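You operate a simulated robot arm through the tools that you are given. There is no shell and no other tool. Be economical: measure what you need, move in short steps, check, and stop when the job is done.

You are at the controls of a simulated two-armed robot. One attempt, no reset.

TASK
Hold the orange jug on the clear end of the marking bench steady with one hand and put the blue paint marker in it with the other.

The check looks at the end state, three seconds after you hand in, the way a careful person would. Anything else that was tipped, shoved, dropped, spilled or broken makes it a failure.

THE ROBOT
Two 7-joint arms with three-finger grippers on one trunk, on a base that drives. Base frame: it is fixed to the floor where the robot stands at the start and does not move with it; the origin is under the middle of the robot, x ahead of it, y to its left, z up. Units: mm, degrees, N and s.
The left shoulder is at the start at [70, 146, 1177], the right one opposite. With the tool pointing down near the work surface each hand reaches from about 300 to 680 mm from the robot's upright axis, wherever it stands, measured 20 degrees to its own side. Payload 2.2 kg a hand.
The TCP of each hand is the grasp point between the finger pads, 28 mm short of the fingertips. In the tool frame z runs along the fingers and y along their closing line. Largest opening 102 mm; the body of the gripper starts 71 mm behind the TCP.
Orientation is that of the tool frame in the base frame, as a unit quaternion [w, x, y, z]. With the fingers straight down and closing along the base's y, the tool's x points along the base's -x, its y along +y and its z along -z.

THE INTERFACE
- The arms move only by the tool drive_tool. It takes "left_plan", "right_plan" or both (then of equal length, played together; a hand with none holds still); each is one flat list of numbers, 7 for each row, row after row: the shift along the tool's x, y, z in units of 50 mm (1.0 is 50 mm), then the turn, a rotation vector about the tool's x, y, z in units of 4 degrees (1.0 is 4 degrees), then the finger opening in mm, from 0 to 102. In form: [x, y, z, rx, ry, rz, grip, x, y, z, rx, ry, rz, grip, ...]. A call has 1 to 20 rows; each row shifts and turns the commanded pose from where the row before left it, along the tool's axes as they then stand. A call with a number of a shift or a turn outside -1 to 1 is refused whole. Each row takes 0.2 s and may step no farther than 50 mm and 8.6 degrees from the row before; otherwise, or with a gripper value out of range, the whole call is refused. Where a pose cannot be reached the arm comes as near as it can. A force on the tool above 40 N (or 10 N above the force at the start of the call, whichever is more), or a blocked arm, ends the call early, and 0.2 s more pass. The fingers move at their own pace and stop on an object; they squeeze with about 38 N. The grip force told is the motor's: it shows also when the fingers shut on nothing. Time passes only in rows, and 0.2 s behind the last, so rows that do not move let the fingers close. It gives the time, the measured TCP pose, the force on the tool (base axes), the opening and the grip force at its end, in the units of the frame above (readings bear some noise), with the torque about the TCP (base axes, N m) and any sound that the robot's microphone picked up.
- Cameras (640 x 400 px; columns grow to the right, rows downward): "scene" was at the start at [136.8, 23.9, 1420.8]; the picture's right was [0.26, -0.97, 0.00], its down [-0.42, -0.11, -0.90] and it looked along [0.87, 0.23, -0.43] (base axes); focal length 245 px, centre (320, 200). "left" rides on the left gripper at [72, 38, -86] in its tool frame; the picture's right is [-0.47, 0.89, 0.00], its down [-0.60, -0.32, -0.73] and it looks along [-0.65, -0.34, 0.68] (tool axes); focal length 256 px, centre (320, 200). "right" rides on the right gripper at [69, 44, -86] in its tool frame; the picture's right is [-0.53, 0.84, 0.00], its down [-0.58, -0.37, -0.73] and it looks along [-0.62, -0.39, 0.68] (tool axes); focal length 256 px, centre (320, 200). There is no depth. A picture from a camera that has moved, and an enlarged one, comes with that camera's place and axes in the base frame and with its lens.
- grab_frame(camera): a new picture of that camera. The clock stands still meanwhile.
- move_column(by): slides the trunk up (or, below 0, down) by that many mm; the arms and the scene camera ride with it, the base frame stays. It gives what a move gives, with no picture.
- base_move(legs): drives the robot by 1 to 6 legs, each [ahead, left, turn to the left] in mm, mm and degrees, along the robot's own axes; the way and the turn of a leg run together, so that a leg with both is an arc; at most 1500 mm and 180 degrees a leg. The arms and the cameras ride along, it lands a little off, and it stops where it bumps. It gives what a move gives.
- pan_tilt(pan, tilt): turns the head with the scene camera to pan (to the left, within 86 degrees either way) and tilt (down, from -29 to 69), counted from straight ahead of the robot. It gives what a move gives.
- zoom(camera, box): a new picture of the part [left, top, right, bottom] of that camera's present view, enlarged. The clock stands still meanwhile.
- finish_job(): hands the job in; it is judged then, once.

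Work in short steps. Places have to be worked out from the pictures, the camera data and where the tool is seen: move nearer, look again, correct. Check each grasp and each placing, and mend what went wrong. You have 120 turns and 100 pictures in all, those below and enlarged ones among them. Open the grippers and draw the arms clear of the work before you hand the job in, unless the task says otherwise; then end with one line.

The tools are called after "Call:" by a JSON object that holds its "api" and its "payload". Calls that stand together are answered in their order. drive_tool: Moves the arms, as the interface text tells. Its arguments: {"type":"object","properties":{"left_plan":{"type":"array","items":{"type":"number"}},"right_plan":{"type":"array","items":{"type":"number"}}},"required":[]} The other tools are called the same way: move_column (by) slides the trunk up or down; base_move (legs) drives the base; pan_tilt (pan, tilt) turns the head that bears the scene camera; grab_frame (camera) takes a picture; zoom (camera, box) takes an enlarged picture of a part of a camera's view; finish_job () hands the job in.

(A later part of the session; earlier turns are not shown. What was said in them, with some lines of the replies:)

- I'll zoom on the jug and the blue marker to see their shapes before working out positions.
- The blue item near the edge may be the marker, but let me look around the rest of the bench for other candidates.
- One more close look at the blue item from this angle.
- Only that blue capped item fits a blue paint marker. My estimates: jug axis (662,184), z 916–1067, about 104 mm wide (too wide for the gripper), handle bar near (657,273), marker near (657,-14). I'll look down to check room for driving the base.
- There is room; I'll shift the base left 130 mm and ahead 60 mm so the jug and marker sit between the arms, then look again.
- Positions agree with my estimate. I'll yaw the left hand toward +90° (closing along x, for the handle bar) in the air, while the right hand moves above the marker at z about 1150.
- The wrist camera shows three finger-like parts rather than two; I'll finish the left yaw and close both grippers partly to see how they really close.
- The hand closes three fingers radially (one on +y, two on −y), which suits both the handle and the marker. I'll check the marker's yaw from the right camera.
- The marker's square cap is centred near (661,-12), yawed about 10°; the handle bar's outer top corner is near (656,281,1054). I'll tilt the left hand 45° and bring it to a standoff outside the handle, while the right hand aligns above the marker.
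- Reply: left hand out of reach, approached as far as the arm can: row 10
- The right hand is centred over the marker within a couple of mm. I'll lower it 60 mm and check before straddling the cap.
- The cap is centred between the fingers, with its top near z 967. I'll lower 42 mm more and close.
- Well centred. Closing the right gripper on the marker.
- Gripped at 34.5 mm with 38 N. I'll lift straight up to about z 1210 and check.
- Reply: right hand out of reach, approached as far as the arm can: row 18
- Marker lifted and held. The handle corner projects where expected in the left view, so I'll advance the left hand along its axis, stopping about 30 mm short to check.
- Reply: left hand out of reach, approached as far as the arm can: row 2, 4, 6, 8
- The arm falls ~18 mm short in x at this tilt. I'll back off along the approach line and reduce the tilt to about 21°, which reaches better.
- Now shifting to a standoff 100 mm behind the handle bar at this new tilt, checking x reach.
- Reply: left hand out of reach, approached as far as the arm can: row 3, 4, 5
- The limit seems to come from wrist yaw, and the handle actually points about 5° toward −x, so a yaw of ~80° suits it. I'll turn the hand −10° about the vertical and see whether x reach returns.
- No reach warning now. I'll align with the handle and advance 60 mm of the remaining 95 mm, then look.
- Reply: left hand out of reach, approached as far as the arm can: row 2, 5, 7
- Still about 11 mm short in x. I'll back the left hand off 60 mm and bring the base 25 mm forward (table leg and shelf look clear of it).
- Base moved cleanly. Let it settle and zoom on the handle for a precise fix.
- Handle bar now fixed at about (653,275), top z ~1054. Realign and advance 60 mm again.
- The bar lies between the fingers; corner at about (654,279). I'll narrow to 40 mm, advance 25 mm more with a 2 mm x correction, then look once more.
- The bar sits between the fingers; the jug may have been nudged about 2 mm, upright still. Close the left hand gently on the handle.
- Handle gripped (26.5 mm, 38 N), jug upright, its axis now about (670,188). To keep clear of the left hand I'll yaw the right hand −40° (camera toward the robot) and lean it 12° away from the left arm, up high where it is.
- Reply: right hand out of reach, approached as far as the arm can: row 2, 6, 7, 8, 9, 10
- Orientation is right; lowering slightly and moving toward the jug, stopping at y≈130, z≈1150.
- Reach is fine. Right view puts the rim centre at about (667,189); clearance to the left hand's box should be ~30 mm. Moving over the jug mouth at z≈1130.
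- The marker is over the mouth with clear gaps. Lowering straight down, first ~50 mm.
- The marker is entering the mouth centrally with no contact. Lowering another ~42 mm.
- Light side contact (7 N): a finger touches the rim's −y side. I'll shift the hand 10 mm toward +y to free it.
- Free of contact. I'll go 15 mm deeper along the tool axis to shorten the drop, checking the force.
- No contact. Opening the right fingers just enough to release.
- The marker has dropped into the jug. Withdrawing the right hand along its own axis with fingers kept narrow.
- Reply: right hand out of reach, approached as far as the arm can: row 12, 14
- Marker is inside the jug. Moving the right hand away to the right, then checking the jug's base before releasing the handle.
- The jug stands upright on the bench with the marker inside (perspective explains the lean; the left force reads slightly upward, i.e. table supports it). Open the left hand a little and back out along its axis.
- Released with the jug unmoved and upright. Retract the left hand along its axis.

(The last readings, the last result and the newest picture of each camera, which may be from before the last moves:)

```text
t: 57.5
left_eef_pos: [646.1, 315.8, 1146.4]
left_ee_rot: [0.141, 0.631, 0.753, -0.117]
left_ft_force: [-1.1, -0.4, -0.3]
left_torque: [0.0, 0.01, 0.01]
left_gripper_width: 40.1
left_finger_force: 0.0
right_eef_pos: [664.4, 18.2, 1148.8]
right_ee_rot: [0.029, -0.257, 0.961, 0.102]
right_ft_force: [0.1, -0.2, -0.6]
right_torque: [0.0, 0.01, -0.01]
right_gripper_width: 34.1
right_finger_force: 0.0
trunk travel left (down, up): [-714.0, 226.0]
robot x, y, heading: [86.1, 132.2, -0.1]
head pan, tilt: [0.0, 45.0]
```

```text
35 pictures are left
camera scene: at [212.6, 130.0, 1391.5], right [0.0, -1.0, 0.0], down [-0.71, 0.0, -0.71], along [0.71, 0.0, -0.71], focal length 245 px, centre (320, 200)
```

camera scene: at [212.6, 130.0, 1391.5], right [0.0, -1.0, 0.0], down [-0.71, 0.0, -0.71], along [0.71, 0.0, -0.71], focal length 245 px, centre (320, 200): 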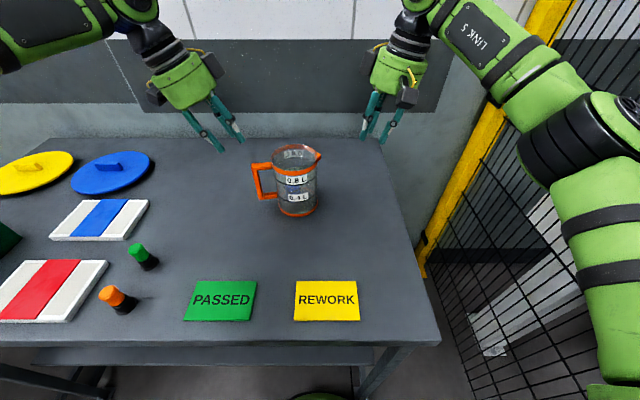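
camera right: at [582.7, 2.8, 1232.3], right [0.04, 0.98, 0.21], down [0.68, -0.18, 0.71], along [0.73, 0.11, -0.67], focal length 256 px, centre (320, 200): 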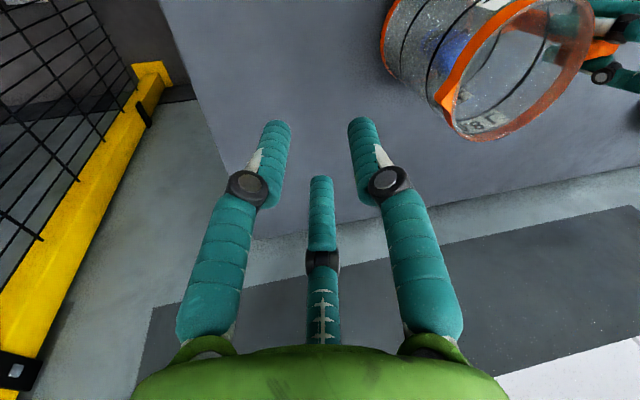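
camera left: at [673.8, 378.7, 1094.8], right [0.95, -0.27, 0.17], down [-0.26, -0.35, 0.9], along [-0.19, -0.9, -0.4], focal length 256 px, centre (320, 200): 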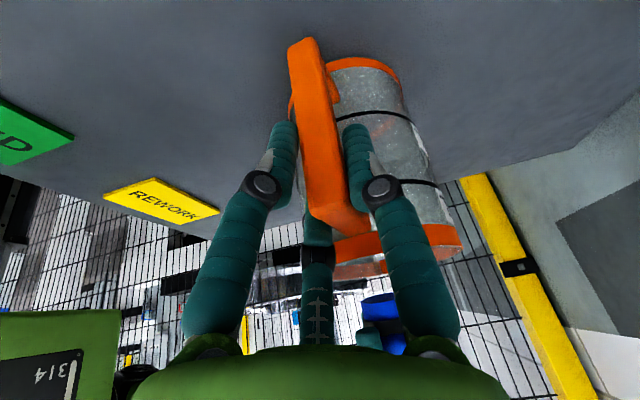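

Both hands are clear and the jug stands on the bench. I'll draw the left hand further away, open both grippers, and take a last close look.

Call:
{"api": "drive_tool", "payload": {"left_plan": [0.3, -0.2, -0.2, 0, 0, 0, 100, 0.3, -0.2, -0.2, 0, 0, 0, 100, 0.3, -0.2, -0.2, 0, 0, 0, 100, 0.3, -0.2, -0.2, 0, 0, 0, 100, 0.3, -0.2, -0.2, 0, 0, 0, 100, 0.3, -0.2, -0.2, 0, 0, 0, 100], "right_plan": [0, 0, 0, 0, 0, 0, 100, 0, 0, 0, 0, 0, 0, 100, 0.2, 0, -0.2, 0, 0, 0, 100, 0.2, 0, -0.2, 0, 0, 0, 100, 0.2, 0, -0.2, 0, 0, 0, 100, 0, 0, 0, 0, 0, 0, 100]}}

Call:
{"api": "zoom", "payload": {"camera": "scene", "box": [240, 130, 350, 230]}}

Call:
{"api": "grab_frame", "payload": {"camera": "right"}}

Call:
{"api": "grab_frame", "payload": {"camera": "scene"}}

```text
t: 59.0
left_eef_pos: [568.8, 409.6, 1170.7]
left_ee_rot: [0.142, 0.632, 0.753, -0.116]
left_ft_force: [-0.1, -0.5, 0.0]
left_torque: [0.01, 0.01, 0.0]
left_gripper_width: 99.8
left_finger_force: 0.0
right_eef_pos: [638.0, -2.5, 1175.4]
right_ee_rot: [0.029, -0.257, 0.961, 0.101]
right_ft_force: [0.2, 1.1, -0.3]
right_torque: [0.01, 0.0, 0.0]
right_gripper_width: 99.8
right_finger_force: 0.0
trunk travel left (down, up): [-714.0, 226.0]
robot x, y, heading: [83.5, 132.7, 0.2]
head pan, tilt: [0.0, 45.0]
```

```text
4.00 times, centred on (295, 180) of scene
camera zoom: at [212.1, 130.9, 1391.5], right [0.0, -1.0, 0.0], down [-0.71, 0.0, -0.71], along [0.71, 0.0, -0.71], focal length 978 px, centre (420, 280)
```

zoom: 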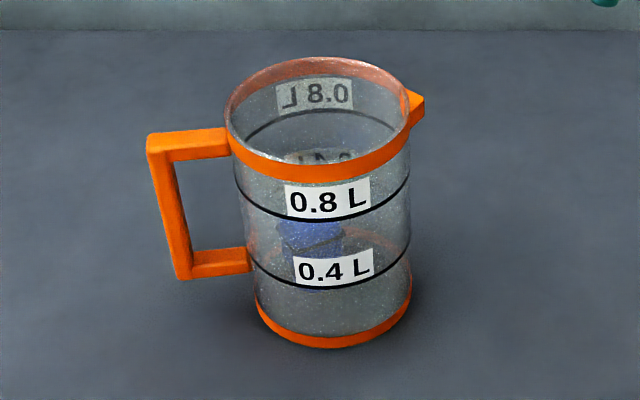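

```text
33 pictures are left
camera right: at [556.4, -16.8, 1258.8], right [0.04, 0.98, 0.21], down [0.68, -0.18, 0.71], along [0.73, 0.11, -0.67], focal length 256 px, centre (320, 200)
```

right: 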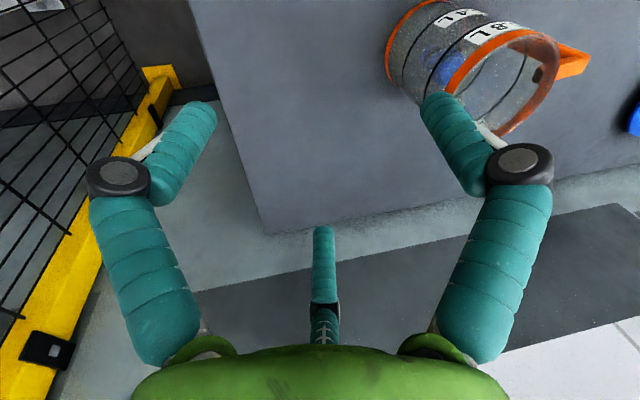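

```text
32 pictures are left
camera scene: at [212.1, 130.9, 1391.5], right [0.0, -1.0, 0.0], down [-0.71, 0.0, -0.71], along [0.71, 0.0, -0.71], focal length 245 px, centre (320, 200)
```

scene: 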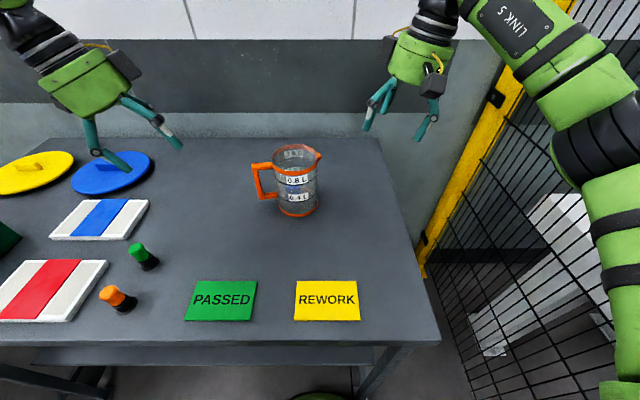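

The jug stands upright on the clear end with the blue marker inside. Everything else is where it was, and both grippers are open and clear, so I'm handing in.

Call:
{"api": "finish_job", "payload": {}}

```text
The job is handed in.
```

The blue paint marker is in the orange jug, which I held by its handle while the other hand put the marker in. The jug slid up to about 10 mm as I took hold of the handle but stayed upright; nothing else on the bench was touched.
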